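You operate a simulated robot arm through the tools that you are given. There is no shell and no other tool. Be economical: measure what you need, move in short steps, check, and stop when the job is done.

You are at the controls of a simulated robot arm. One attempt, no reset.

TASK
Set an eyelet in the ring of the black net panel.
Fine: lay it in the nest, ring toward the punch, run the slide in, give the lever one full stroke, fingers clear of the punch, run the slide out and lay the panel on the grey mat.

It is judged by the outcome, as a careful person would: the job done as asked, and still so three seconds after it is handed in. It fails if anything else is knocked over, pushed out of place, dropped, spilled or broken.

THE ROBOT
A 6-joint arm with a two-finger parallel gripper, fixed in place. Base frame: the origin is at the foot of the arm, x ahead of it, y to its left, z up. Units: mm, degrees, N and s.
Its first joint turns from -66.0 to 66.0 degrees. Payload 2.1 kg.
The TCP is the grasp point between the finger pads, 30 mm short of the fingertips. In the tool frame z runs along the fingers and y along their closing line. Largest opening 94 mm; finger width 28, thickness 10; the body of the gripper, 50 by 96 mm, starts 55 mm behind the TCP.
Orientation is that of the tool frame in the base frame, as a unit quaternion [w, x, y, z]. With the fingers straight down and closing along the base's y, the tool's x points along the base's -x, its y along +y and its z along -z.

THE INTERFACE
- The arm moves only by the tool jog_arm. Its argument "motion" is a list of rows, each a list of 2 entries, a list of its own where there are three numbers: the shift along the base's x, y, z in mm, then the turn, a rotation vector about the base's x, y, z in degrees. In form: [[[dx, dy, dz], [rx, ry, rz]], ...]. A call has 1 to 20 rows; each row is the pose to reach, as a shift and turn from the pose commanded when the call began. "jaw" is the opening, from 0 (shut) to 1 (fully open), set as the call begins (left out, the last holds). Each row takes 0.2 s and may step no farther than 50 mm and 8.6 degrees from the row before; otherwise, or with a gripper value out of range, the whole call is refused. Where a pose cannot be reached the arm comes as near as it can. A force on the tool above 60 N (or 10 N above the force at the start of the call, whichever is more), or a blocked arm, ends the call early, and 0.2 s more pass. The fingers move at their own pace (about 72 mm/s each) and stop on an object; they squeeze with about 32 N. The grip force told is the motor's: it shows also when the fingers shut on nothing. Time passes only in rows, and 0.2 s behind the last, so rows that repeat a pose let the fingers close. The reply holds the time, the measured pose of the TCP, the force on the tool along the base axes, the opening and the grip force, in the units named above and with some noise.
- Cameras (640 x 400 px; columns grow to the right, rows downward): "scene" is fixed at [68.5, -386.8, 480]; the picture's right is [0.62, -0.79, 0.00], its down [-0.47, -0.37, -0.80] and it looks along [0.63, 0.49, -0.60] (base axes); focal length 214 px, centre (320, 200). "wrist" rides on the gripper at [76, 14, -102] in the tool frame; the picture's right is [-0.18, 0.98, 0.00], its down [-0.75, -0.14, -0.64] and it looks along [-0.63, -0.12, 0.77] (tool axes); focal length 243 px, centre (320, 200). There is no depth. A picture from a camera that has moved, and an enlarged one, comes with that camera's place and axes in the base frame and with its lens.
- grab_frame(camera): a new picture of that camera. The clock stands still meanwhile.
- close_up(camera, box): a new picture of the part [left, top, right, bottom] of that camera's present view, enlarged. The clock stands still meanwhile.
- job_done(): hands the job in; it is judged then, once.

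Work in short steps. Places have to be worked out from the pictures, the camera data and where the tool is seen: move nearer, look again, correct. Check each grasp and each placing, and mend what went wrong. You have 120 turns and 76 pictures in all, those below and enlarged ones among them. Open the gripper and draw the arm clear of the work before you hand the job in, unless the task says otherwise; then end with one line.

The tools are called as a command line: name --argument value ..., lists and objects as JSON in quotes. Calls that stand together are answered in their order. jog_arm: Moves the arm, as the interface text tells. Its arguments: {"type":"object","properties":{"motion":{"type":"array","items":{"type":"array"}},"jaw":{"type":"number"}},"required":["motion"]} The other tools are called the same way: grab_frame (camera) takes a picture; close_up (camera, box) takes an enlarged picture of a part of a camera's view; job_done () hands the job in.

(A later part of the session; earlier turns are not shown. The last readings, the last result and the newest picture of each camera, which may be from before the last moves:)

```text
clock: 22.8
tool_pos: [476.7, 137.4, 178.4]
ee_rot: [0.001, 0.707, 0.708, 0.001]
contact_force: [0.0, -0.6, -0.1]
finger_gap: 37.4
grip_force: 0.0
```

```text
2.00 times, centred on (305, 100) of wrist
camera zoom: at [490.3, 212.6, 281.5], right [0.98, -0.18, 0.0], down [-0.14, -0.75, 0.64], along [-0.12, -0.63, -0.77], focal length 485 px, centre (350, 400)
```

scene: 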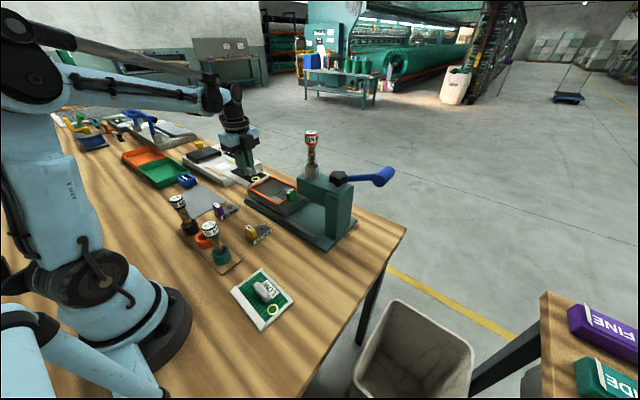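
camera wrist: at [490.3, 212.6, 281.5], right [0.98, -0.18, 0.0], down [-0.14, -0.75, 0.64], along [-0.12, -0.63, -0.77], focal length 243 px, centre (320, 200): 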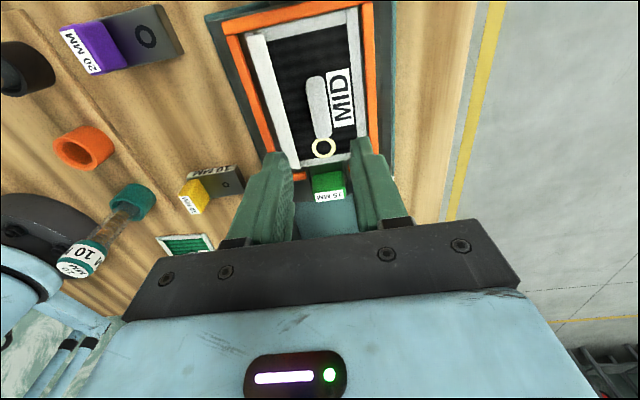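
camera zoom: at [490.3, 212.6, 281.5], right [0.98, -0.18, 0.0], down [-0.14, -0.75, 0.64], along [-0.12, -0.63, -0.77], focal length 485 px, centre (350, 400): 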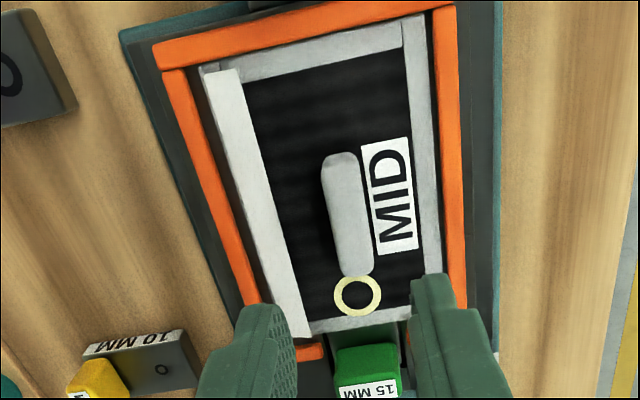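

The ring reads about 3 mm too far +y relative to the die in both cameras. I re-grip, lift 3 mm, shift 2.5 mm to -y and set it down.

jog_arm --motion '[[[0, 0, -45], [0, 0, 0]], [[0, 0, -80], [0, 0, 0]], [[0, 0, -95], [0, 0, 0]]]'

jog_arm --motion '[[[0, 0, 0], [0, 0, 0]], [[0, 0, 0], [0, 0, 0]], [[0, 0, 3], [0, 0, 0]], [[0, -1.5, 3], [0, 0, 0]], [[0, -2.5, 3], [0, 0, 0]], [[0, -2.5, 1.5], [0, 0, 0]], [[0, -2.5, 0], [0, 0, 0]]]' --jaw 0

jog_arm --motion '[[[0, 0, 0], [0, 0, 0]], [[0, 0, 0], [0, 0, 0]], [[0, 0, 15], [0, 0, 0]], [[0, 0, 50], [0, 0, 0]], [[0, 0, 95], [0, 0, 0]]]' --jaw 0.4

grab_frame --camera "wrist"

close_up --camera "scene" --box '[240, 160, 330, 230]'

```text
clock: 23.6
tool_pos: [477.1, 138.5, 80.1]
ee_rot: [0.0, 0.707, 0.707, 0.0]
contact_force: [-0.2, -0.1, 0.0]
finger_gap: 37.7
grip_force: 0.2
```

```text
clock: 25.2
tool_pos: [475.8, 134.4, 81.0]
ee_rot: [0.0, 0.708, 0.706, 0.0]
contact_force: [-0.1, 0.1, -0.7]
finger_gap: 14.6
grip_force: 31.5
```

```text
clock: 26.4
tool_pos: [474.0, 131.8, 175.9]
ee_rot: [0.0, 0.707, 0.707, 0.0]
contact_force: [0.0, 1.3, 0.4]
finger_gap: 37.5
grip_force: 0.1
```

```text
28 pictures are left
camera wrist: at [489.7, 207.6, 278.9], right [0.98, -0.18, 0.0], down [-0.14, -0.75, 0.64], along [-0.12, -0.63, -0.77], focal length 243 px, centre (320, 200)
```

wrist: 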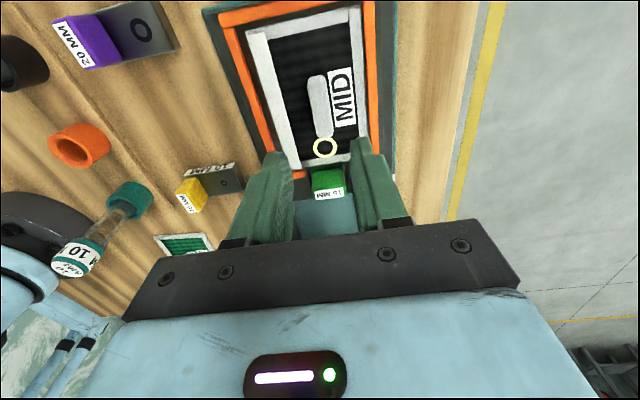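

```text
5.71 times, centred on (285, 195) of scene
camera zoom: at [68.5, -386.8, 480.0], right [0.62, -0.79, 0.0], down [-0.47, -0.37, -0.8], along [0.63, 0.49, -0.6], focal length 1226 px, centre (520, 229)
```

zoom: 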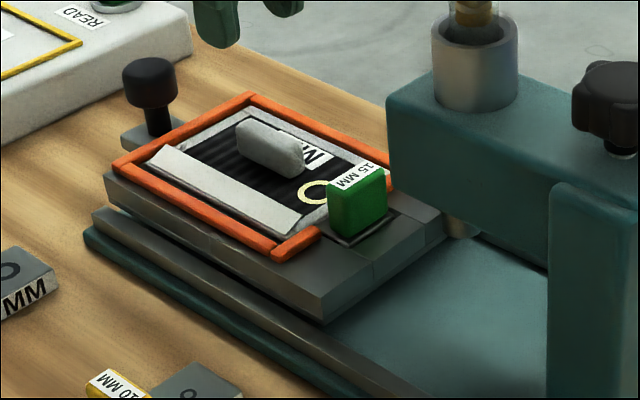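

Ring now reads about (474,89), matching the die. Next I locate the slide's knob from nearer, moving back in +y.

jog_arm --motion '[[[0, 40, 0], [0, 0, 0]], [[-2, 80, 0], [0, 0, 0]], [[-2, 115, 0], [0, 0, 0]]]'

grab_frame --camera "wrist"

close_up --camera "scene" --box '[210, 110, 330, 210]'

```text
clock: 27.2
tool_pos: [473.7, 246.5, 172.5]
ee_rot: [0.0, 0.707, 0.707, 0.0]
contact_force: [0.7, -0.2, -0.1]
finger_gap: 37.7
grip_force: 0.0
```

```text
26 pictures are left
camera wrist: at [488.0, 322.8, 276.5], right [0.98, -0.18, 0.0], down [-0.14, -0.75, 0.64], along [-0.12, -0.63, -0.77], focal length 243 px, centre (320, 200)
```

wrist: 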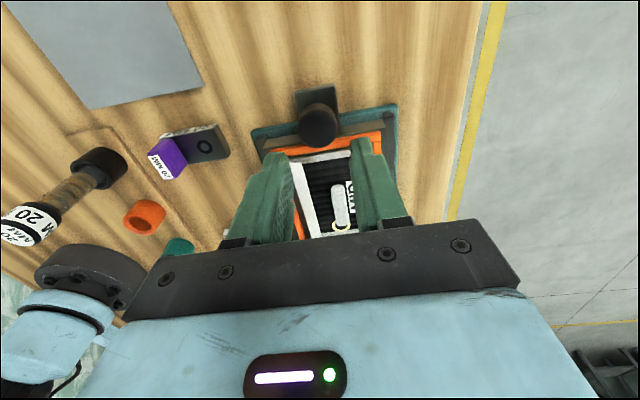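

```text
4.00 times, centred on (270, 160) of scene
camera zoom: at [68.4, -386.8, 480.0], right [0.62, -0.79, 0.0], down [-0.47, -0.37, -0.8], along [0.63, 0.49, -0.6], focal length 858 px, centre (520, 360)
```

zoom: 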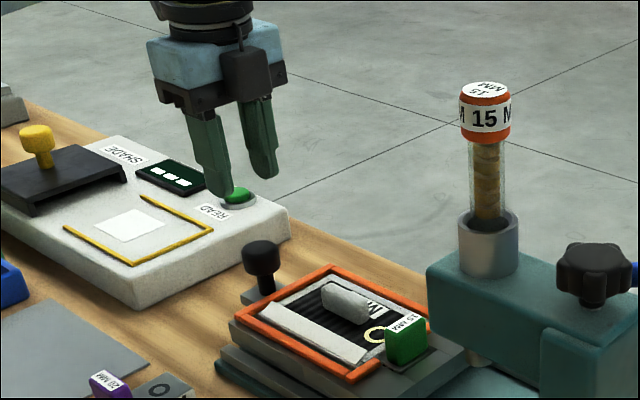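

The knob head is at about (472,240,77), some 30 mm wide. I open wider and lower around it in steps.

jog_arm --motion '[[[-1, -4, -15], [0, 0, 0]], [[-1, -6, -35], [0, 0, 0]], [[-1, -6, -48], [0, 0, 0]]]' --jaw 0.75

grab_frame --camera "wrist"

close_up --camera "scene" --box '[210, 120, 330, 220]'

```text
clock: 28.0
tool_pos: [474.4, 241.5, 125.8]
ee_rot: [0.0, 0.707, 0.707, 0.0]
contact_force: [0.1, -0.1, 0.0]
finger_gap: 70.2
grip_force: 0.1
```

```text
24 pictures are left
camera wrist: at [488.0, 317.3, 228.3], right [0.98, -0.18, 0.0], down [-0.14, -0.75, 0.64], along [-0.12, -0.63, -0.77], focal length 243 px, centre (320, 200)
```

wrist: 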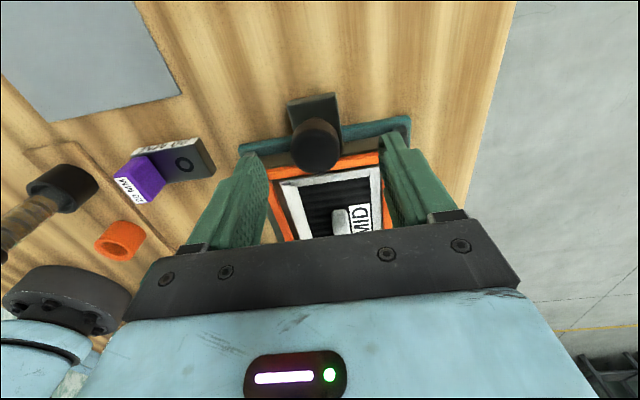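

```text
4.00 times, centred on (270, 170) of scene
camera zoom: at [68.5, -386.8, 480.0], right [0.62, -0.79, 0.0], down [-0.47, -0.37, -0.8], along [0.63, 0.49, -0.6], focal length 858 px, centre (520, 320)
```

zoom: 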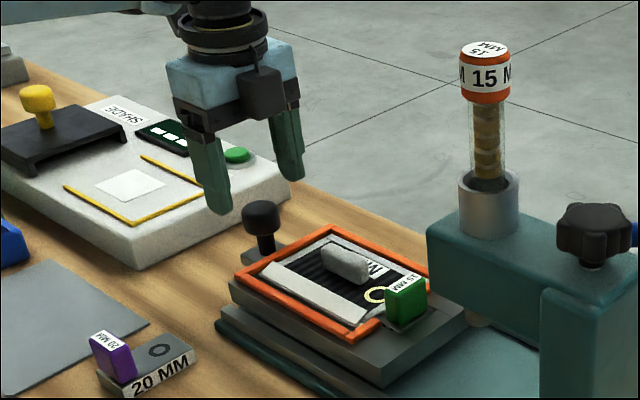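

Knob reads (470.5,242). I shift -3 mm in x and lower around the head, then close.

jog_arm --motion '[[[-3, 0, -12], [0, 0, 0]], [[-3, 0, -24], [0, 0, 0]], [[-3, 0, -35], [0, 0, 0]]]'

jog_arm --motion '[[[0, 0, 0], [0, 0, 0]], [[0, 0, 0], [0, 0, 0]], [[0, 0, 0], [0, 0, 0]], [[0, 0, 0], [0, 0, 0]]]' --jaw 0

close_up --camera "scene" --box '[210, 120, 330, 220]'

```text
clock: 28.8
tool_pos: [470.5, 241.1, 91.9]
ee_rot: [-0.001, 0.708, 0.707, 0.001]
contact_force: [0.2, 0.3, 0.1]
finger_gap: 70.4
grip_force: 0.0
```

```text
clock: 29.8
tool_pos: [468.6, 243.3, 92.2]
ee_rot: [0.0, 0.707, 0.707, 0.0]
contact_force: [-7.2, -1.3, -6.5]
finger_gap: 33.5
grip_force: 45.3
```

```text
4.00 times, centred on (270, 170) of scene
camera zoom: at [68.5, -386.8, 480.0], right [0.62, -0.79, 0.0], down [-0.47, -0.37, -0.8], along [0.63, 0.49, -0.6], focal length 858 px, centre (520, 320)
```

zoom: 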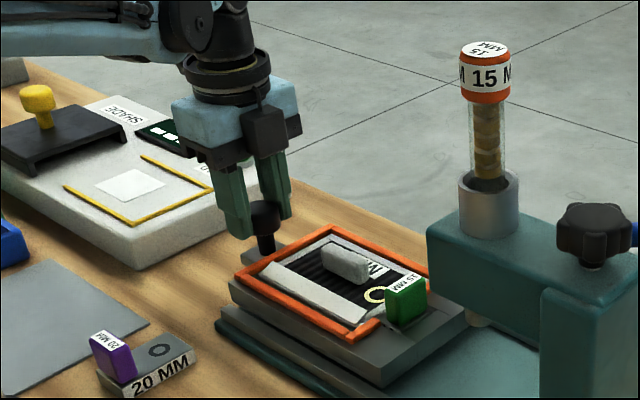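

Knob gripped (33.5 mm). I push the slide in along -y, gently at first.

jog_arm --motion '[[[-0.5, -2, 0], [0, 0, 0]], [[-0.5, -6, 0], [0, 0, 0]], [[-0.5, -11, 0], [0, 0, 0]], [[-0.5, -17, 0], [0, 0, 0]], [[-0.5, -23, 0], [0, 0, 0]], [[-0.5, -29, 0], [0, 0, 0]], [[-0.5, -34, 0], [0, 0, 0]], [[-0.5, -38, 0], [0, 0, 0]], [[-0.5, -40, 0], [0, 0, 0]]]'

close_up --camera "scene" --box '[220, 120, 360, 240]'

```text
clock: 31.8
tool_pos: [469.8, 202.1, 91.4]
ee_rot: [0.0, 0.707, 0.707, 0.0]
contact_force: [-14.7, 1.3, -9.1]
finger_gap: 33.8
grip_force: 44.9
```

```text
3.33 times, centred on (290, 180) of scene
camera zoom: at [68.5, -386.8, 480.0], right [0.62, -0.79, 0.0], down [-0.47, -0.37, -0.8], along [0.63, 0.49, -0.6], focal length 715 px, centre (420, 267)
```

zoom: 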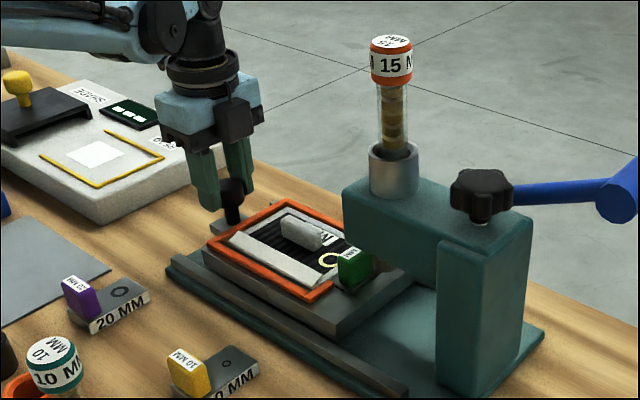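

The slide moves freely; a small side force suggests easing -1.5 mm in x. I continue in.

jog_arm --motion '[[[-0.5, -3, 0], [0, 0, 0]], [[-1, -8, 0], [0, 0, 0]], [[-1, -14, 0], [0, 0, 0]], [[-1, -20, 0], [0, 0, 0]], [[-1.5, -26, 0], [0, 0, 0]], [[-1.5, -32, 0], [0, 0, 0]], [[-1.5, -38, 0], [0, 0, 0]], [[-1.5, -44, 0], [0, 0, 0]], [[-1.5, -50, 0], [0, 0, 0]], [[-1.5, -55, 0], [0, 0, 0]], [[-1.5, -60, 0], [0, 0, 0]]]'

close_up --camera "scene" --box '[240, 140, 360, 240]'

```text
clock: 34.2
tool_pos: [469.5, 141.1, 93.4]
ee_rot: [0.002, 0.707, 0.707, 0.004]
contact_force: [31.4, 0.9, 25.0]
finger_gap: 33.5
grip_force: 44.8
```

```text
4.00 times, centred on (300, 190) of scene
camera zoom: at [68.4, -386.8, 480.0], right [0.62, -0.79, 0.0], down [-0.47, -0.37, -0.8], along [0.63, 0.49, -0.6], focal length 858 px, centre (400, 240)
```

zoom: 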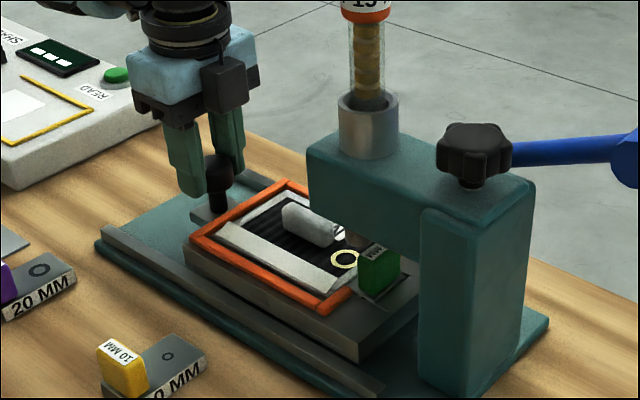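

Small side force reversed; I correct +1 mm x, -1 mm z and go on until the stop.

jog_arm --motion '[[[1, -2, -1], [0, 0, 0]], [[1, -6, -1], [0, 0, 0]], [[1, -10, -1], [0, 0, 0]], [[1, -14, -1], [0, 0, 0]], [[1, -18, -1], [0, 0, 0]], [[1, -22, -1], [0, 0, 0]], [[1, -26, -1], [0, 0, 0]], [[1, -30, -1], [0, 0, 0]], [[1, -34, -1], [0, 0, 0]], [[1, -38, -1], [0, 0, 0]]]'

close_up --camera "scene" --box '[240, 140, 360, 240]'

```text
clock: 36.4
tool_pos: [470.6, 108.1, 91.1]
ee_rot: [-0.002, 0.706, 0.708, 0.01]
contact_force: [29.8, 42.0, -5.7]
finger_gap: 34.0
grip_force: 44.9
```

```text
4.00 times, centred on (300, 190) of scene
camera zoom: at [68.5, -386.8, 480.0], right [0.62, -0.79, 0.0], down [-0.47, -0.37, -0.8], along [0.63, 0.49, -0.6], focal length 858 px, centre (400, 240)
```

zoom: 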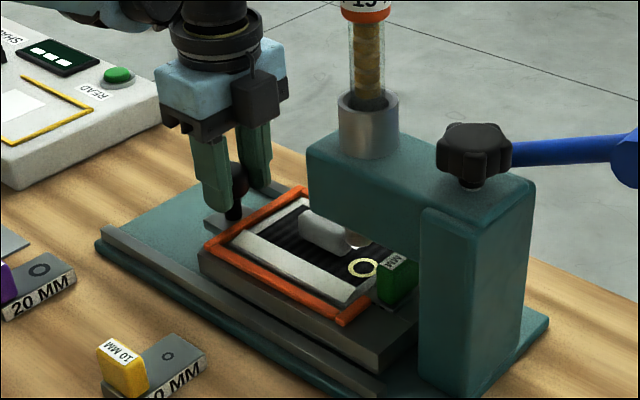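

Resistance 42 N in y: the slide is at its stop, and the ring is under the punch by the scene rays (ring (476,-31), punch about (475,-30)). I ease off, open and rise away, then look.

jog_arm --motion '[[[1, 2, 0], [0, 0, 0]], [[1, 3, 0], [0, 0, 0]]]'

jog_arm --motion '[[[0, 0, 0], [0, 0, 0]], [[0, 0, 0], [0, 0, 0]], [[0, 0, 0], [0, 0, 0]], [[0, 2, 25], [0, 0, 0]], [[0, 15, 70], [0, 0, 0]], [[0, 50, 100], [0, 0, 0]], [[0, 90, 110], [0, 0, 0]]]' --jaw 0.8

close_up --camera "scene" --box '[260, 160, 350, 230]'

close_up --camera "scene" --box '[280, 120, 420, 260]'

```text
clock: 37.0
tool_pos: [469.6, 108.6, 92.2]
ee_rot: [-0.002, 0.706, 0.708, 0.005]
contact_force: [18.2, 27.6, -0.3]
finger_gap: 33.4
grip_force: 45.4
```

```text
clock: 38.6
tool_pos: [469.8, 194.9, 199.4]
ee_rot: [0.0, 0.707, 0.707, 0.0]
contact_force: [0.7, -0.4, -0.7]
finger_gap: 75.4
grip_force: 0.1
```

```text
5.71 times, centred on (305, 195) of scene
camera zoom: at [68.4, -386.8, 480.0], right [0.62, -0.79, 0.0], down [-0.47, -0.37, -0.8], along [0.63, 0.49, -0.6], focal length 1226 px, centre (406, 229)
```

zoom: 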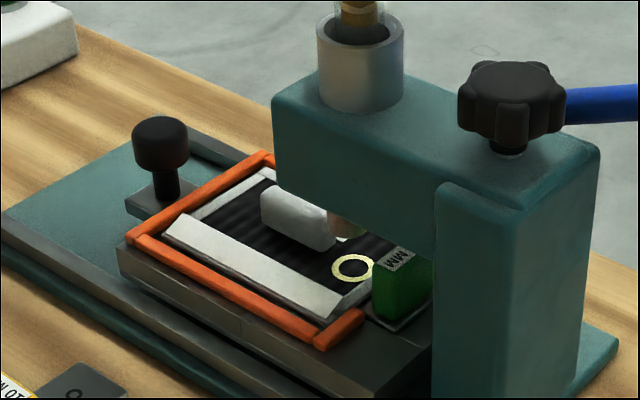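

```text
2.86 times, centred on (350, 190) of scene
camera zoom: at [68.4, -386.8, 480.0], right [0.62, -0.79, 0.0], down [-0.47, -0.37, -0.8], along [0.63, 0.49, -0.6], focal length 613 px, centre (234, 229)
```

zoom: 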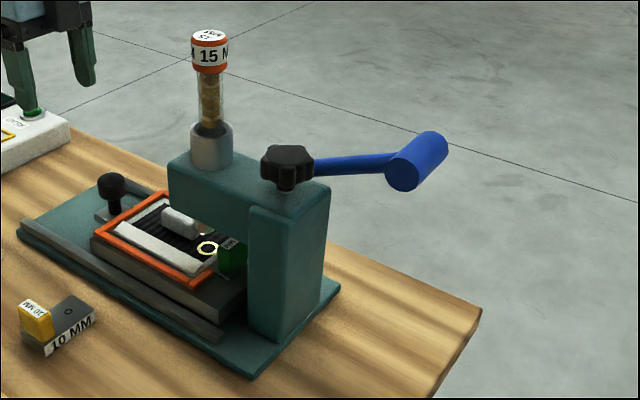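

Slide looks fully in. One tight close-up to verify punch-ring alignment before the stroke.

close_up --camera "scene" --box '[300, 185, 330, 210]'

close_up --camera "scene" --box '[325, 155, 405, 205]'

```text
16.00 times, centred on (315, 198) of scene
camera zoom: at [68.4, -386.8, 480.0], right [0.62, -0.79, 0.0], down [-0.47, -0.37, -0.8], along [0.63, 0.49, -0.6], focal length 3432 px, centre (400, 240)
```

zoom: 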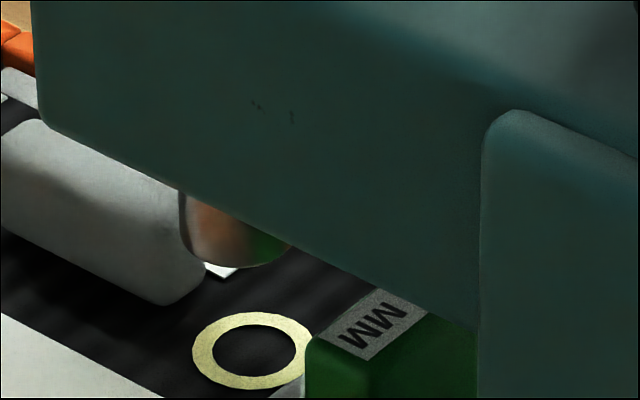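

```text
8.00 times, centred on (365, 180) of scene
camera zoom: at [68.4, -386.8, 480.0], right [0.62, -0.79, 0.0], down [-0.47, -0.37, -0.8], along [0.63, 0.49, -0.6], focal length 1716 px, centre (-40, 360)
```

zoom: 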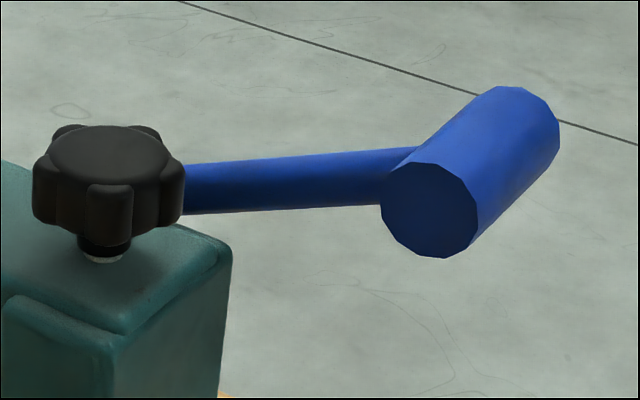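

The punch axis lines up with the ring within about 1 mm. Lever handle triangulates to about (545,-224,204), axis along x, arm tilting up toward -y, so a stroke swings it down. I retreat around the press, turning the tool back +90°, to look at it.

jog_arm --motion '[[[-45, 0, 10], [0, 0, 8]], [[-90, -5, 30], [0, 0, 16]], [[-130, -25, 50], [0, 0, 24]], [[-145, -70, 60], [0, 0, 32]], [[-145, -117, 60], [0, 0, 40]], [[-145, -164, 60], [0, 0, 48]], [[-145, -211, 60], [0, 0, 56]], [[-145, -258, 60], [0, 0, 64]], [[-145, -305, 60], [0, 0, 72]], [[-145, -350, 60], [0, 0, 80]], [[-145, -390, 60], [0, 0, 88]], [[-145, -419, 60], [0, 0, 90]]]'

grab_frame --camera "wrist"

```text
clock: 41.2
tool_pos: [323.8, -220.4, 264.0]
ee_rot: [0.001, -0.001, 1.0, 0.0]
contact_force: [-0.7, 0.1, 0.4]
finger_gap: 75.2
grip_force: 0.0
```

```text
14 pictures are left
camera wrist: at [247.4, -207.6, 367.2], right [0.18, 0.98, 0.0], down [0.75, -0.14, 0.64], along [0.63, -0.12, -0.77], focal length 243 px, centre (320, 200)
```

wrist: 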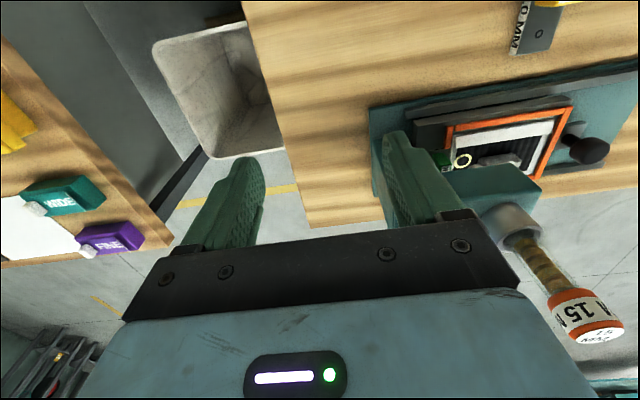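

Now I tilt the tool 35° outward for reach and come near the handle, still short of it, to look.

jog_arm --motion '[[[20, 0, 10], [0, -7, 0]], [[40, 0, 20], [0, -14, 0]], [[65, -2, 25], [0, -21, 0]], [[95, -4, 25], [0, -28, 0]], [[125, -5, 20], [0, -35, 0]], [[146, -5, 10], [0, -35, 0]]]'

grab_frame --camera "wrist"

close_up --camera "scene" --box '[270, 100, 430, 220]'

```text
clock: 42.6
tool_pos: [469.7, -226.6, 274.1]
ee_rot: [0.301, 0.0, 0.954, 0.0]
contact_force: [-0.5, -0.2, -0.1]
finger_gap: 75.1
grip_force: 0.1
```

```text
13 pictures are left
camera wrist: at [348.8, -214.3, 314.1], right [0.15, 0.98, 0.11], down [0.25, -0.14, 0.96], along [0.96, -0.12, -0.26], focal length 243 px, centre (320, 200)
```

wrist: 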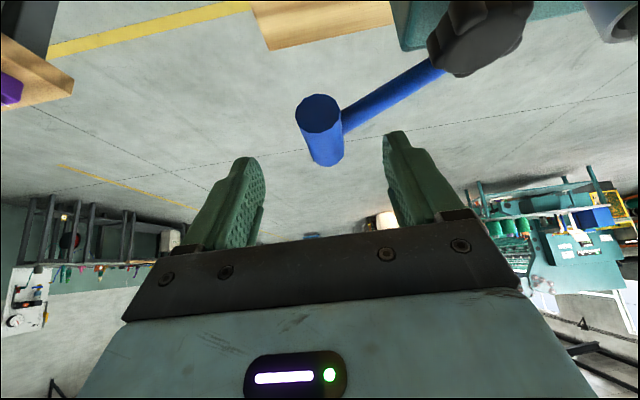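

```text
3.33 times, centred on (350, 160) of scene
camera zoom: at [68.4, -386.8, 480.0], right [0.62, -0.79, 0.0], down [-0.47, -0.37, -0.8], along [0.63, 0.49, -0.6], focal length 715 px, centre (220, 333)
```

zoom: 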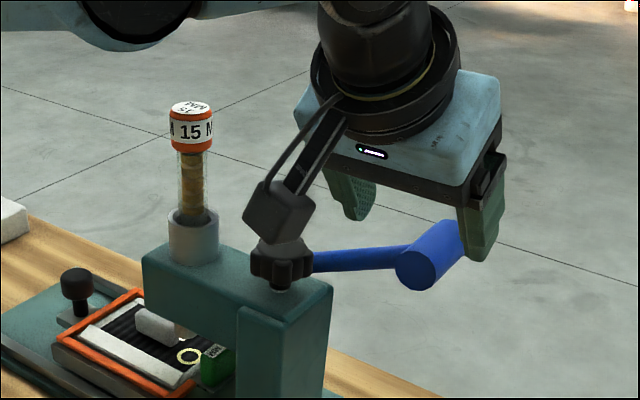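

Handle near face triangulates well to (501,-228,208), about 33 mm thick, reaching to x≈564, with the arm joining near x≈512. I slide the open fingers along the tool axis to grip it at x≈548.

jog_arm --motion '[[[20, -1, -5], [0, 0, 0]], [[38, -1, -10], [0, 0, 0]], [[52, -1, -29], [0, 0, 0]], [[65, -1, -48], [0, 0, 0]], [[78, -1, -67], [0, 0, 0]]]'

grab_frame --camera "wrist"

```text
clock: 43.8
tool_pos: [548.8, -230.1, 205.2]
ee_rot: [0.3, -0.001, 0.954, 0.001]
contact_force: [0.1, 0.3, 0.6]
finger_gap: 75.2
grip_force: 0.1
```

```text
11 pictures are left
camera wrist: at [428.5, -216.1, 245.8], right [0.15, 0.98, 0.11], down [0.25, -0.14, 0.96], along [0.96, -0.12, -0.27], focal length 243 px, centre (320, 200)
```

wrist: 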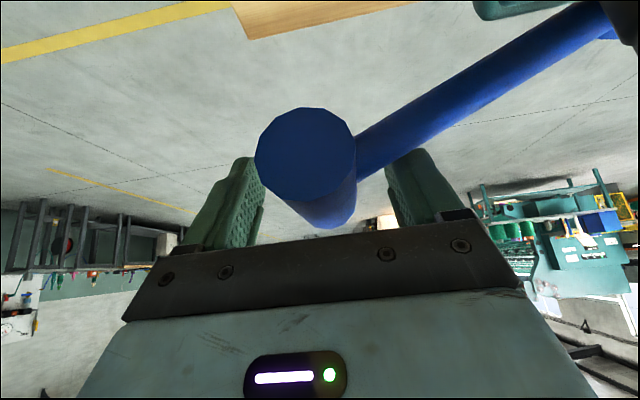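

The handle is between the fingers. I close on it.

jog_arm --motion '[[[0, 0, 0], [0, 0, 0]], [[0, 0, 0], [0, 0, 0]], [[0, 0, 0], [0, 0, 0]], [[0, 0, 0], [0, 0, 0]]]' --jaw 0

jog_arm --motion '[[[0, -1, -3], [0, 0, 0]], [[0, -2, -6], [0, 0, 0]]]'

```text
clock: 44.8
tool_pos: [551.8, -227.0, 205.4]
ee_rot: [0.301, 0.0, 0.954, 0.001]
contact_force: [17.0, 14.4, -2.9]
finger_gap: 35.9
grip_force: 44.5
```

```text
clock: 45.4
tool_pos: [550.1, -229.3, 200.6]
ee_rot: [0.303, 0.0, 0.953, 0.002]
contact_force: [20.3, 11.0, 4.0]
finger_gap: 35.8
grip_force: 45.1
```

The handle follows with little force. I continue down on the estimated arc, correcting for side forces.

jog_arm --motion '[[[1, 0.5, -4], [0, 0, 0]], [[1.5, 0, -8], [0, 0, 0]], [[1.5, 0, -12], [0, 0, 0]], [[1.5, 0, -16], [0, 0, 0]], [[1.5, 0, -20], [0, 0, 0]]]'

```text
clock: 46.6
tool_pos: [551.2, -237.5, 180.4]
ee_rot: [0.306, 0.004, 0.952, -0.007]
contact_force: [30.7, -45.0, 22.4]
finger_gap: 36.0
grip_force: 45.0
```

The arc swings more toward -y than assumed; I follow it (-7 mm) to relieve the side force.

jog_arm --motion '[[[1, -4, 0], [0, 0, 0]], [[2, -8, 0], [0, 0, 0]]]'

```text
clock: 47.2
tool_pos: [550.7, -236.8, 177.5]
ee_rot: [0.298, -0.002, 0.954, 0.002]
contact_force: [-20.3, -2.2, 3.3]
finger_gap: 35.6
grip_force: 44.9
```

Low force now at (-237,177.5): consistent with a pivot near (y -115, z 150). Continue down along that arc.

jog_arm --motion '[[[-1, -0.7, -4], [0, 0, 0]], [[-1, -1.3, -8], [0, 0, 0]], [[-1, -1.8, -12], [0, 0, 0]], [[-1, -2.2, -16], [0, 0, 0]], [[-1, -2.5, -20], [0, 0, 0]], [[-1, -2.7, -24], [0, 0, 0]]]'

```text
clock: 48.6
tool_pos: [552.8, -239.5, 153.3]
ee_rot: [0.301, 0.001, 0.954, 0.001]
contact_force: [-8.2, 8.2, 9.1]
finger_gap: 35.7
grip_force: 44.7
```

Tracking well. Continue further down.

jog_arm --motion '[[[0, 0.5, -4], [0, 0, 0]], [[0, 0.8, -9], [0, 0, 0]], [[0, 1.3, -14], [0, 0, 0]], [[0, 2, -19], [0, 0, 0]], [[0, 3, -24], [0, 0, 0]]]'

close_up --camera "scene" --box '[280, 140, 420, 260]'

```text
clock: 49.8
tool_pos: [552.6, -239.2, 130.9]
ee_rot: [0.304, 0.002, 0.953, 0.001]
contact_force: [32.5, -5.6, 18.3]
finger_gap: 35.8
grip_force: 44.9
```

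```text
3.33 times, centred on (350, 200) of scene
camera zoom: at [68.4, -386.8, 480.1], right [0.62, -0.79, 0.0], down [-0.47, -0.37, -0.8], along [0.63, 0.49, -0.6], focal length 715 px, centre (220, 200)
```

zoom: 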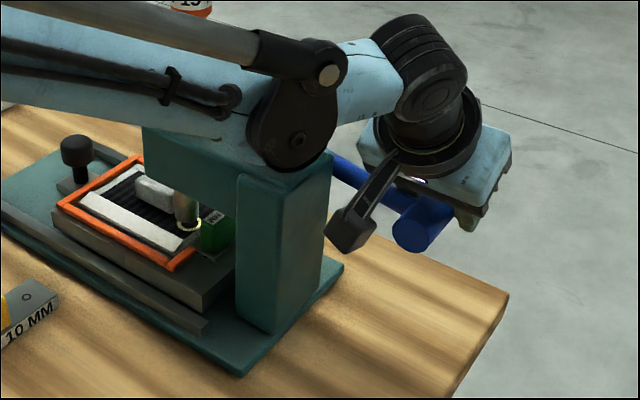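

The punch is coming down onto the ring, and the forearm is clear of the press. I continue toward the end of the stroke.

jog_arm --motion '[[[1, 0.5, -4], [0, 0, 0]], [[1, 1, -8], [0, 0, 0]], [[1, 2, -12], [0, 0, 0]], [[1, 3, -16], [0, 0, 0]]]'

```text
clock: 50.8
tool_pos: [554.3, -234.3, 114.6]
ee_rot: [0.305, 0.004, 0.952, 0.002]
contact_force: [35.0, -1.4, 22.9]
finger_gap: 35.6
grip_force: 44.9
```

Arc fits a pivot near (y -110, z 145), now about 14° below horizontal. Continue.

jog_arm --motion '[[[2, 1, -4], [0, 0, 0]], [[2, 2, -8], [0, 0, 0]], [[2, 3.5, -12], [0, 0, 0]], [[2, 5, -16], [0, 0, 0]]]'

```text
clock: 51.7
tool_pos: [555.1, -230.3, 103.8]
ee_rot: [0.304, 0.006, 0.953, 0.007]
contact_force: [0.2, 0.0, 14.8]
finger_gap: 35.6
grip_force: 44.8
stopped in row 4: the force on the tool passed its limit (the readings are from after the stop); the commanded pose is now the measured one
```

Force limit at z≈104, likely the end of the stroke. I press once more a little to confirm the stop and look.

jog_arm --motion '[[[0, 1, -3], [0, 0, 0]], [[0, 2, -6], [0, 0, 0]], [[0, 3, -9], [0, 0, 0]]]'

close_up --camera "scene" --box '[290, 170, 350, 220]'

```text
clock: 52.1
tool_pos: [555.8, -227.7, 103.9]
ee_rot: [0.304, 0.007, 0.953, 0.007]
contact_force: [-2.8, 0.5, 14.1]
finger_gap: 35.4
grip_force: 45.0
stopped in row 2: the force on the tool passed its limit (the readings are from after the stop); the commanded pose is now the measured one
```

```text
8.00 times, centred on (320, 195) of scene
camera zoom: at [68.4, -386.7, 480.1], right [0.62, -0.79, 0.0], down [-0.47, -0.37, -0.8], along [0.63, 0.49, -0.6], focal length 1716 px, centre (320, 240)
```

zoom: 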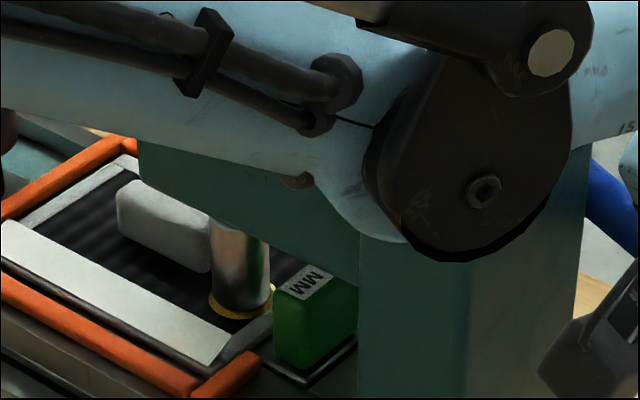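

The punch is fully down in the ring and the lever is at a hard stop. I bring the lever back up along the recorded arc.

jog_arm --motion '[[[-1, -2, 3], [0, 0, 0]], [[-2, -4, 7], [0, 0, 0]], [[-2, -6, 11], [0, 0, 0]], [[-3, -7.5, 16], [0, 0, 0]], [[-3, -9, 21], [0, 0, 0]], [[-3, -11, 27], [0, 0, 0]], [[-3, -11.5, 33], [0, 0, 0]], [[-3, -11.8, 39], [0, 0, 0]], [[-3, -11.8, 45], [0, 0, 0]], [[-3, -11.5, 50], [0, 0, 0]]]'

jog_arm --motion '[[[0, 0.5, 6], [0, 0, 0]], [[0, 1, 12], [0, 0, 0]], [[0, 2, 18], [0, 0, 0]], [[0, 3, 24], [0, 0, 0]], [[0, 5, 30], [0, 0, 0]], [[0, 7, 36], [0, 0, 0]], [[0, 9, 42], [0, 0, 0]], [[0, 11, 47], [0, 0, 0]], [[0, 12.5, 51], [0, 0, 0]]]'

```text
clock: 54.3
tool_pos: [553.9, -238.8, 153.0]
ee_rot: [0.305, 0.006, 0.952, 0.007]
contact_force: [17.6, 8.4, 2.7]
finger_gap: 33.8
grip_force: 45.5
```

```text
clock: 56.3
tool_pos: [553.3, -235.9, 205.8]
ee_rot: [0.309, 0.01, 0.951, -0.002]
contact_force: [20.4, -44.0, 9.6]
finger_gap: 31.7
grip_force: 45.4
```

The side force suggests the handle lags a little in the grip; I look.

close_up --camera "scene" --box '[270, 120, 430, 240]'

```text
3.33 times, centred on (350, 180) of scene
camera zoom: at [68.4, -386.8, 480.0], right [0.62, -0.79, 0.0], down [-0.47, -0.37, -0.8], along [0.63, 0.49, -0.6], focal length 715 px, centre (220, 267)
```

zoom: 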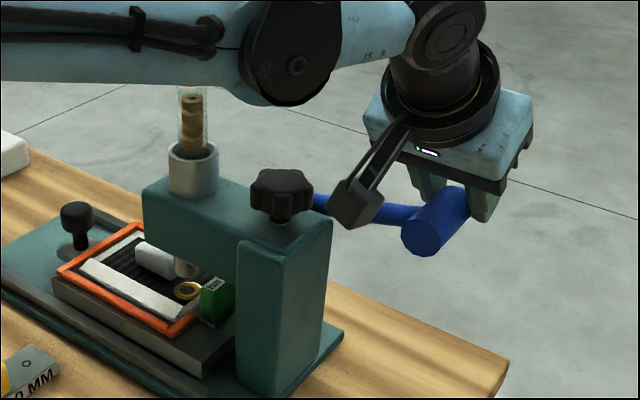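

The brass eyelet is set in the ring and the punch is rising; the lever still lags about 20 mm because the fingers slid up the handle. I re-grip lower.

jog_arm --motion '[[[0, 0, 0], [0, 0, 0]], [[0, 0, 0], [0, 0, 0]], [[-1, 0, -8], [0, 0, 0]], [[-1, 0, -16], [0, 0, 0]], [[-1, 0, -22], [0, 0, 0]]]' --jaw 0.65

jog_arm --motion '[[[0, 0, 0], [0, 0, 0]], [[0, 0, 0], [0, 0, 0]], [[0, 0, 0], [0, 0, 0]]]' --jaw 0

```text
clock: 57.5
tool_pos: [551.8, -227.0, 181.1]
ee_rot: [0.304, 0.007, 0.953, 0.005]
contact_force: [4.4, -1.8, 4.0]
finger_gap: 59.8
grip_force: 0.1
```

```text
clock: 58.3
tool_pos: [552.5, -227.9, 183.0]
ee_rot: [0.307, 0.007, 0.952, 0.005]
contact_force: [22.6, -11.7, 13.8]
finger_gap: 47.0
grip_force: 32.0
```

Gap of 47 mm is unexpected; I look from the wrist.

grab_frame --camera "wrist"

```text
7 pictures are left
camera wrist: at [431.2, -214.3, 222.5], right [0.16, 0.98, 0.12], down [0.23, -0.16, 0.96], along [0.96, -0.13, -0.25], focal length 243 px, centre (320, 200)
```

wrist: 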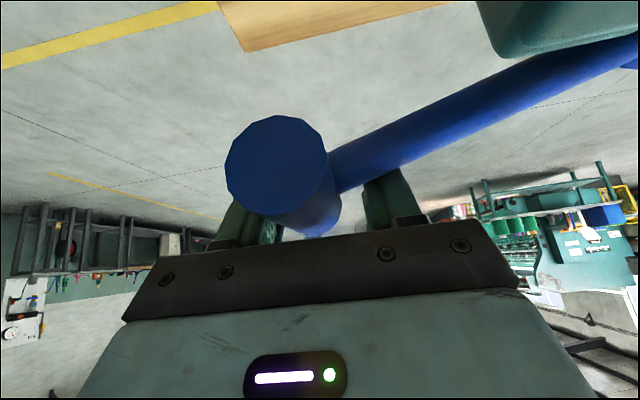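

The handle is at (y -235, z 192), about 8 mm off centre. I open, shift -8 mm in y and close again.

jog_arm --motion '[[[0, 0, 0], [0, 0, 0]], [[0, 0, 0], [0, 0, 0]], [[0, -4, 1], [0, 0, 0]], [[0, -8, 3], [0, 0, 0]]]' --jaw 0.75

jog_arm --motion '[[[0, 0, 0], [0, 0, 0]], [[0, 0, 0], [0, 0, 0]], [[0, 0, 0], [0, 0, 0]], [[0, 0, 0], [0, 0, 0]]]' --jaw 0

```text
clock: 59.3
tool_pos: [551.7, -236.0, 185.1]
ee_rot: [0.305, 0.006, 0.952, 0.006]
contact_force: [5.1, 4.2, 2.5]
finger_gap: 73.1
grip_force: 2.2
```

```text
clock: 60.3
tool_pos: [553.0, -235.6, 185.7]
ee_rot: [0.304, 0.005, 0.953, 0.008]
contact_force: [2.5, 15.3, -1.1]
finger_gap: 35.3
grip_force: 44.8
```

Good grip (35.3). Raise along the arc to the starting position.

jog_arm --motion '[[[0, 0.5, 3], [0, 0, 0]], [[0, 1.5, 6], [0, 0, 0]], [[0, 3, 9], [0, 0, 0]], [[0, 4.5, 12], [0, 0, 0]], [[0, 6, 15], [0, 0, 0]], [[0, 7.5, 18], [0, 0, 0]], [[0, 9, 21], [0, 0, 0]]]'

grab_frame --camera "wrist"

```text
clock: 61.9
tool_pos: [552.8, -228.9, 205.6]
ee_rot: [0.304, 0.008, 0.953, 0.004]
contact_force: [-11.4, 0.7, -2.7]
finger_gap: 35.9
grip_force: 45.3
```

```text
6 pictures are left
camera wrist: at [430.7, -214.6, 245.4], right [0.16, 0.98, 0.12], down [0.24, -0.16, 0.96], along [0.96, -0.12, -0.26], focal length 243 px, centre (320, 200)
```

wrist: 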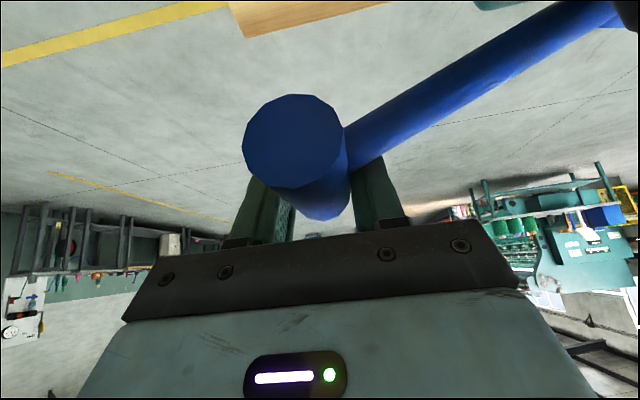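

The lever is back near its start; I nudge it a few millimetres more toward the top, then release and withdraw along the tool axis.

jog_arm --motion '[[[0, 1.2, 3], [0, 0, 0]], [[0, 2, 5], [0, 0, 0]]]'

jog_arm --motion '[[[0, 0, 0], [0, 0, 0]], [[0, 0, 0], [0, 0, 0]], [[0, 0, 0], [0, 0, 0]], [[-14, 0, 20], [0, 0, 0]], [[-28, 0, 40], [0, 0, 0]], [[-50, 0, 70], [0, 0, 0]], [[-85, 2, 85], [0, 7, 0]], [[-120, 4, 85], [0, 14, 0]], [[-155, 4, 80], [0, 21, 0]], [[-190, 4, 70], [0, 28, 0]], [[-225, 4, 60], [0, 35, 0]]]' --jaw 0.8

```text
clock: 62.5
tool_pos: [551.5, -227.2, 210.7]
ee_rot: [0.305, 0.007, 0.952, 0.004]
contact_force: [-4.2, -10.2, -26.5]
finger_gap: 35.8
grip_force: 45.0
```

```text
clock: 64.9
tool_pos: [324.5, -221.5, 270.8]
ee_rot: [0.003, 0.008, 1.0, 0.004]
contact_force: [0.0, 0.3, 0.0]
finger_gap: 75.3
grip_force: 0.0
```

Lever at its top stop, arm clear. I travel back around the press to the knob side, turning the tool -90° again.

jog_arm --motion '[[[0, 29, 0], [0, 0, -2]], [[0, 70, 0], [0, 0, -10]], [[0, 115, 0], [0, 0, -18]], [[0, 160, 0], [0, 0, -26]], [[0, 207, 0], [0, 0, -34]], [[0, 254, 0], [0, 0, -42]], [[0, 300, 0], [0, 0, -50]], [[0, 346, 0], [0, 0, -58]], [[15, 380, -10], [0, 0, -66]], [[50, 396, -30], [0, 0, -74]], [[95, 390, -50], [0, 0, -82]], [[138, 370, -65], [0, 0, -89]]]'

grab_frame --camera "wrist"

```text
clock: 67.5
tool_pos: [468.2, 148.5, 204.9]
ee_rot: [0.006, 0.707, 0.707, 0.0]
contact_force: [1.3, -0.8, -0.5]
finger_gap: 75.1
grip_force: 0.1
```

```text
5 pictures are left
camera wrist: at [481.4, 224.8, 307.4], right [0.98, -0.18, 0.01], down [-0.15, -0.75, 0.65], along [-0.11, -0.64, -0.76], focal length 243 px, centre (320, 200)
```

wrist: 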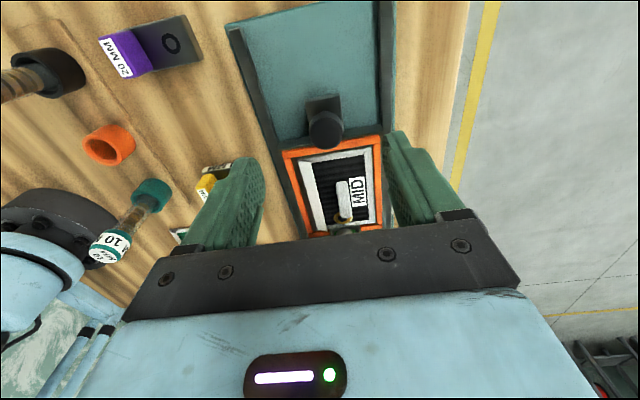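

Knob now at about (471.5,124). I lower the open fingers around it and close.

jog_arm --motion '[[[2.5, -15, -20], [0, 0, 0]], [[2.5, -25, -55], [0, 0, 0]], [[2.5, -25, -85], [0, 0, 0]], [[2.5, -25, -113], [0, 0, 0]]]'

jog_arm --motion '[[[0, 0, 0], [0, 0, 0]], [[0, 0, 0], [0, 0, 0]], [[0, 0, 0], [0, 0, 0]], [[0, 0, 0], [0, 0, 0]]]' --jaw 0

jog_arm --motion '[[[0, 3, 0], [0, 0, 0]], [[0, 8, 0], [0, 0, 0]], [[0, 14, 0], [0, 0, 0]], [[0, 20, 0], [0, 0, 0]], [[0, 26, 0], [0, 0, 0]], [[0, 32, 0], [0, 0, 0]], [[0, 38, 0], [0, 0, 0]], [[0, 42, 0], [0, 0, 0]]]'

```text
clock: 68.5
tool_pos: [468.9, 123.6, 93.8]
ee_rot: [0.006, 0.706, 0.708, 0.0]
contact_force: [0.0, -0.2, -0.5]
finger_gap: 75.2
grip_force: 0.1
```

```text
clock: 69.5
tool_pos: [469.6, 124.1, 92.9]
ee_rot: [0.007, 0.707, 0.708, 0.001]
contact_force: [26.4, 2.2, -14.5]
finger_gap: 33.6
grip_force: 45.2
```

```text
clock: 71.3
tool_pos: [468.9, 165.1, 92.5]
ee_rot: [0.009, 0.706, 0.708, 0.003]
contact_force: [35.1, -1.2, 3.4]
finger_gap: 33.6
grip_force: 45.1
```

Knob gripped and the slide follows; I correct +1 mm in x for the side force and continue out.

jog_arm --motion '[[[1, 3, 0], [0, 0, 0]], [[1.5, 9, 0], [0, 0, 0]], [[1.5, 15, 0], [0, 0, 0]], [[1.5, 21, 0], [0, 0, 0]], [[1.5, 27, 0], [0, 0, 0]], [[1.5, 33, 0], [0, 0, 0]], [[1.5, 39, 0], [0, 0, 0]], [[1.5, 45, 0], [0, 0, 0]], [[1.5, 51, 0], [0, 0, 0]], [[1.5, 57, 0], [0, 0, 0]], [[1.5, 63, 0], [0, 0, 0]], [[1.5, 68, 0], [0, 0, 0]]]'

jog_arm --motion '[[[0, 2, 0], [0, 0, 0]], [[0, 4, 0], [0, 0, 0]], [[0, 6, 0], [0, 0, 0]], [[0, 8, 0], [0, 0, 0]], [[0, 10, 0], [0, 0, 0]]]'

```text
clock: 73.9
tool_pos: [470.6, 234.3, 92.6]
ee_rot: [0.007, 0.706, 0.708, 0.003]
contact_force: [27.2, -0.7, 19.1]
finger_gap: 33.7
grip_force: 45.2
```

```text
clock: 75.1
tool_pos: [468.7, 243.8, 92.9]
ee_rot: [0.008, 0.706, 0.708, 0.004]
contact_force: [32.2, -2.2, 1.6]
finger_gap: 33.7
grip_force: 45.0
```

Back at the starting position (243). I check for the end stop with 4 mm more, then release and rise.

jog_arm --motion '[[[1, 2, 0], [0, 0, 0]], [[1, 4, 0], [0, 0, 0]]]'

jog_arm --motion '[[[0, 0, 0], [0, 0, 0]], [[0, 0, 0], [0, 0, 0]], [[0, 0, 0], [0, 0, 0]], [[0, 0, 30], [0, 0, 0]], [[0, 0, 70], [0, 0, 0]], [[0, -35, 85], [0, 0, 0]], [[0, -75, 85], [0, 0, 0]], [[2, -113, 85], [0, 0, 0]]]' --jaw 0.75

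grab_frame --camera "wrist"

```text
clock: 75.7
tool_pos: [470.1, 244.9, 92.3]
ee_rot: [0.007, 0.708, 0.706, -0.003]
contact_force: [7.9, -26.3, 6.1]
finger_gap: 33.6
grip_force: 44.6
```

```text
clock: 77.5
tool_pos: [468.7, 133.9, 180.8]
ee_rot: [0.007, 0.706, 0.708, 0.0]
contact_force: [0.5, -0.2, -0.6]
finger_gap: 70.6
grip_force: 0.0
```

```text
4 pictures are left
camera wrist: at [482.3, 211.3, 282.4], right [0.98, -0.18, 0.01], down [-0.14, -0.75, 0.65], along [-0.11, -0.64, -0.76], focal length 243 px, centre (320, 200)
```

wrist: 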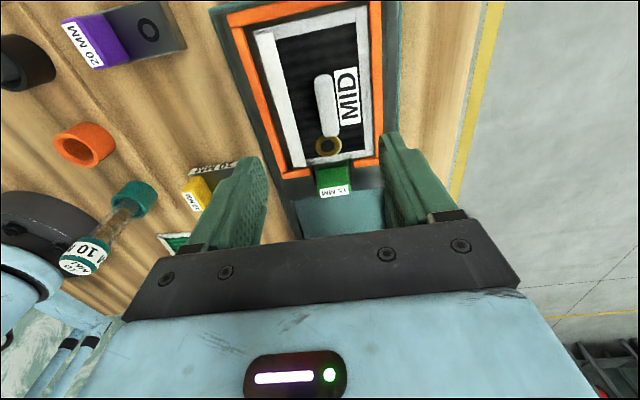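

The eyelet is set and the slide is out at its stop. I pick the panel up by its handle at (474,134).

jog_arm --motion '[[[3, 0, -30], [0, 0, 0]], [[5, 0, -65], [0, 0, 0]], [[5, 0, -88], [0, 0, 0]], [[5, 0, -99], [0, 0, 0]]]' --jaw 0.5

jog_arm --motion '[[[0, 0, 0], [0, 0, 0]], [[0, 0, 0], [0, 0, 0]], [[0, 0, 0], [0, 0, 0]]]' --jaw 0

jog_arm --motion '[[[0, 0, 5], [0, 0, 0]], [[0, 0, 15], [0, 0, 0]], [[0, 0, 30], [0, 0, 0]], [[0, 0, 60], [0, 0, 0]], [[0, 0, 90], [0, 0, 0]]]'

```text
clock: 78.5
tool_pos: [477.5, 135.7, 80.1]
ee_rot: [0.006, 0.707, 0.707, 0.0]
contact_force: [-0.1, -1.2, 2.6]
finger_gap: 47.1
grip_force: 0.0
```

```text
clock: 79.3
tool_pos: [477.2, 136.3, 79.9]
ee_rot: [0.006, 0.706, 0.708, -0.001]
contact_force: [0.4, 1.2, 2.1]
finger_gap: 14.8
grip_force: 31.7
```

```text
clock: 80.5
tool_pos: [476.3, 136.6, 169.7]
ee_rot: [0.007, 0.706, 0.708, 0.0]
contact_force: [-0.1, -0.2, -1.0]
finger_gap: 15.0
grip_force: 31.8
```

Panel is held. The grey mat spans about x 220–353, y 275–460; I carry the panel high over to its centre (TCP about (289,365)).

jog_arm --motion '[[[-15, 15, 20], [0, 0, 0]], [[-45, 40, 25], [0, 0, 0]], [[-75, 70, 25], [0, 0, 0]], [[-100, 105, 25], [0, 0, 0]], [[-125, 140, 25], [0, 0, 0]], [[-150, 175, 25], [0, 0, 0]], [[-175, 208, 20], [0, 0, 0]], [[-187, 229, 0], [0, 0, 0]], [[-187, 229, -40], [0, 0, 0]]]'

grab_frame --camera "scene"

```text
clock: 82.5
tool_pos: [289.0, 365.7, 126.1]
ee_rot: [0.007, 0.707, 0.707, -0.001]
contact_force: [-0.4, -0.2, -0.6]
finger_gap: 15.0
grip_force: 32.4
```

```text
3 pictures are left
```

scene: 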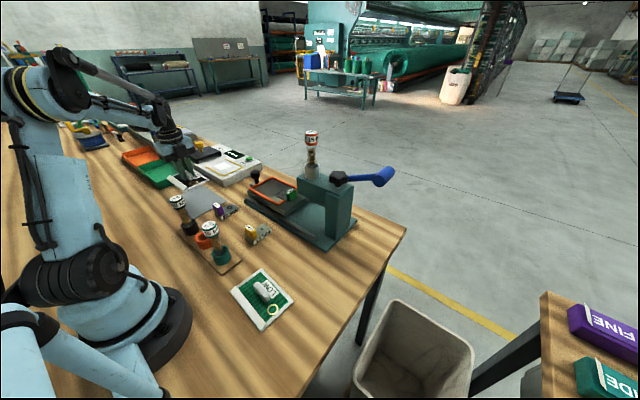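

Projection places the panel's landing spot at the mat's centre. I lower it gently to the mat.

jog_arm --motion '[[[0, 0, -30], [0, 0, 0]], [[0, 0, -60], [0, 0, 0]], [[0, 0, -76], [0, 0, 0]], [[0, 0, -82], [0, 0, 0]]]'

close_up --camera "scene" --box '[140, 140, 260, 240]'

```text
clock: 83.5
tool_pos: [290.6, 364.8, 45.7]
ee_rot: [0.005, 0.706, 0.708, 0.0]
contact_force: [-0.5, -0.4, -0.5]
finger_gap: 14.9
grip_force: 32.3
```

```text
4.00 times, centred on (200, 190) of scene
camera zoom: at [68.5, -386.8, 480.0], right [0.62, -0.79, 0.0], down [-0.47, -0.37, -0.8], along [0.63, 0.49, -0.6], focal length 858 px, centre (800, 240)
```

zoom: 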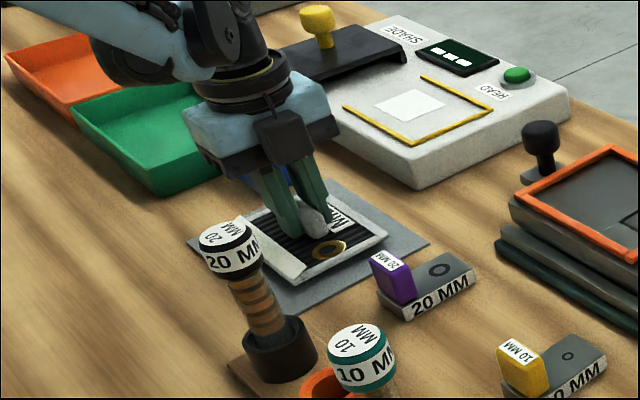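

The panel is over the mat, eyelet visible. I lower the last millimetres, release and rise.

jog_arm --motion '[[[0, 0, -3], [0, 0, 0]], [[0, 0, -5], [0, 0, 0]], [[0, 0, -7], [0, 0, 0]]]'

```text
clock: 84.3
tool_pos: [290.6, 365.2, 40.0]
ee_rot: [0.007, 0.706, 0.708, 0.0]
contact_force: [-0.3, 0.5, -1.4]
finger_gap: 15.1
grip_force: 32.0
```

jog_arm --motion '[[[0, 0, -1], [0, 0, 0]], [[0, 0, -2], [0, 0, 0]], [[0, 0, -3], [0, 0, 0]]]'

```text
clock: 85.1
tool_pos: [289.5, 363.8, 37.3]
ee_rot: [0.005, 0.706, 0.708, -0.001]
contact_force: [-0.1, 0.1, 4.1]
finger_gap: 15.0
grip_force: 32.0
```

Light contact now (4 N): the panel rests on the mat. I open moderately, rise straight up and withdraw.

jog_arm --motion '[[[0, 0, 0], [0, 0, 0]], [[0, 0, 0], [0, 0, 0]], [[0, 0, 0], [0, 0, 0]], [[0, 0, 15], [0, 0, 0]], [[0, 0, 50], [0, 0, 0]], [[0, 0, 95], [0, 0, 0]], [[0, 0, 140], [0, 0, 0]], [[10, -40, 170], [0, 0, 0]], [[20, -80, 190], [0, 0, 0]], [[30, -120, 200], [0, 0, 0]], [[40, -160, 200], [0, 0, 0]]]' --jaw 0.45

grab_frame --camera "scene"

close_up --camera "scene" --box '[140, 140, 260, 240]'

```text
refused: row 8 steps farther than a row can; nothing moved
```

```text
1 pictures are left
```

scene: 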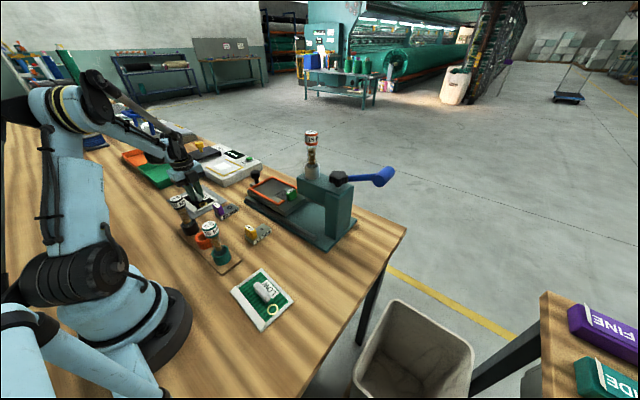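

```text
4.00 times, centred on (200, 190) of scene
camera zoom: at [68.4, -386.8, 480.0], right [0.62, -0.79, 0.0], down [-0.47, -0.37, -0.8], along [0.63, 0.49, -0.6], focal length 858 px, centre (800, 240)
```

zoom: 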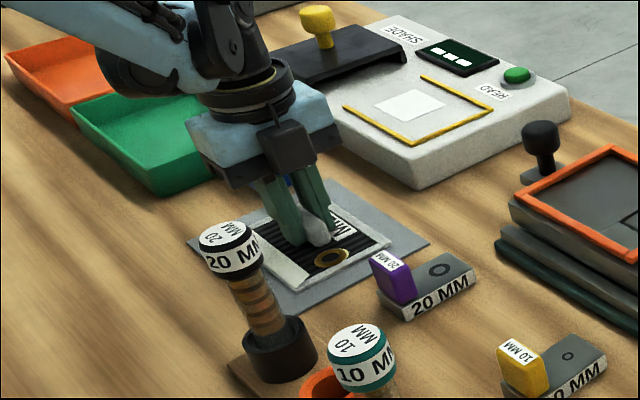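

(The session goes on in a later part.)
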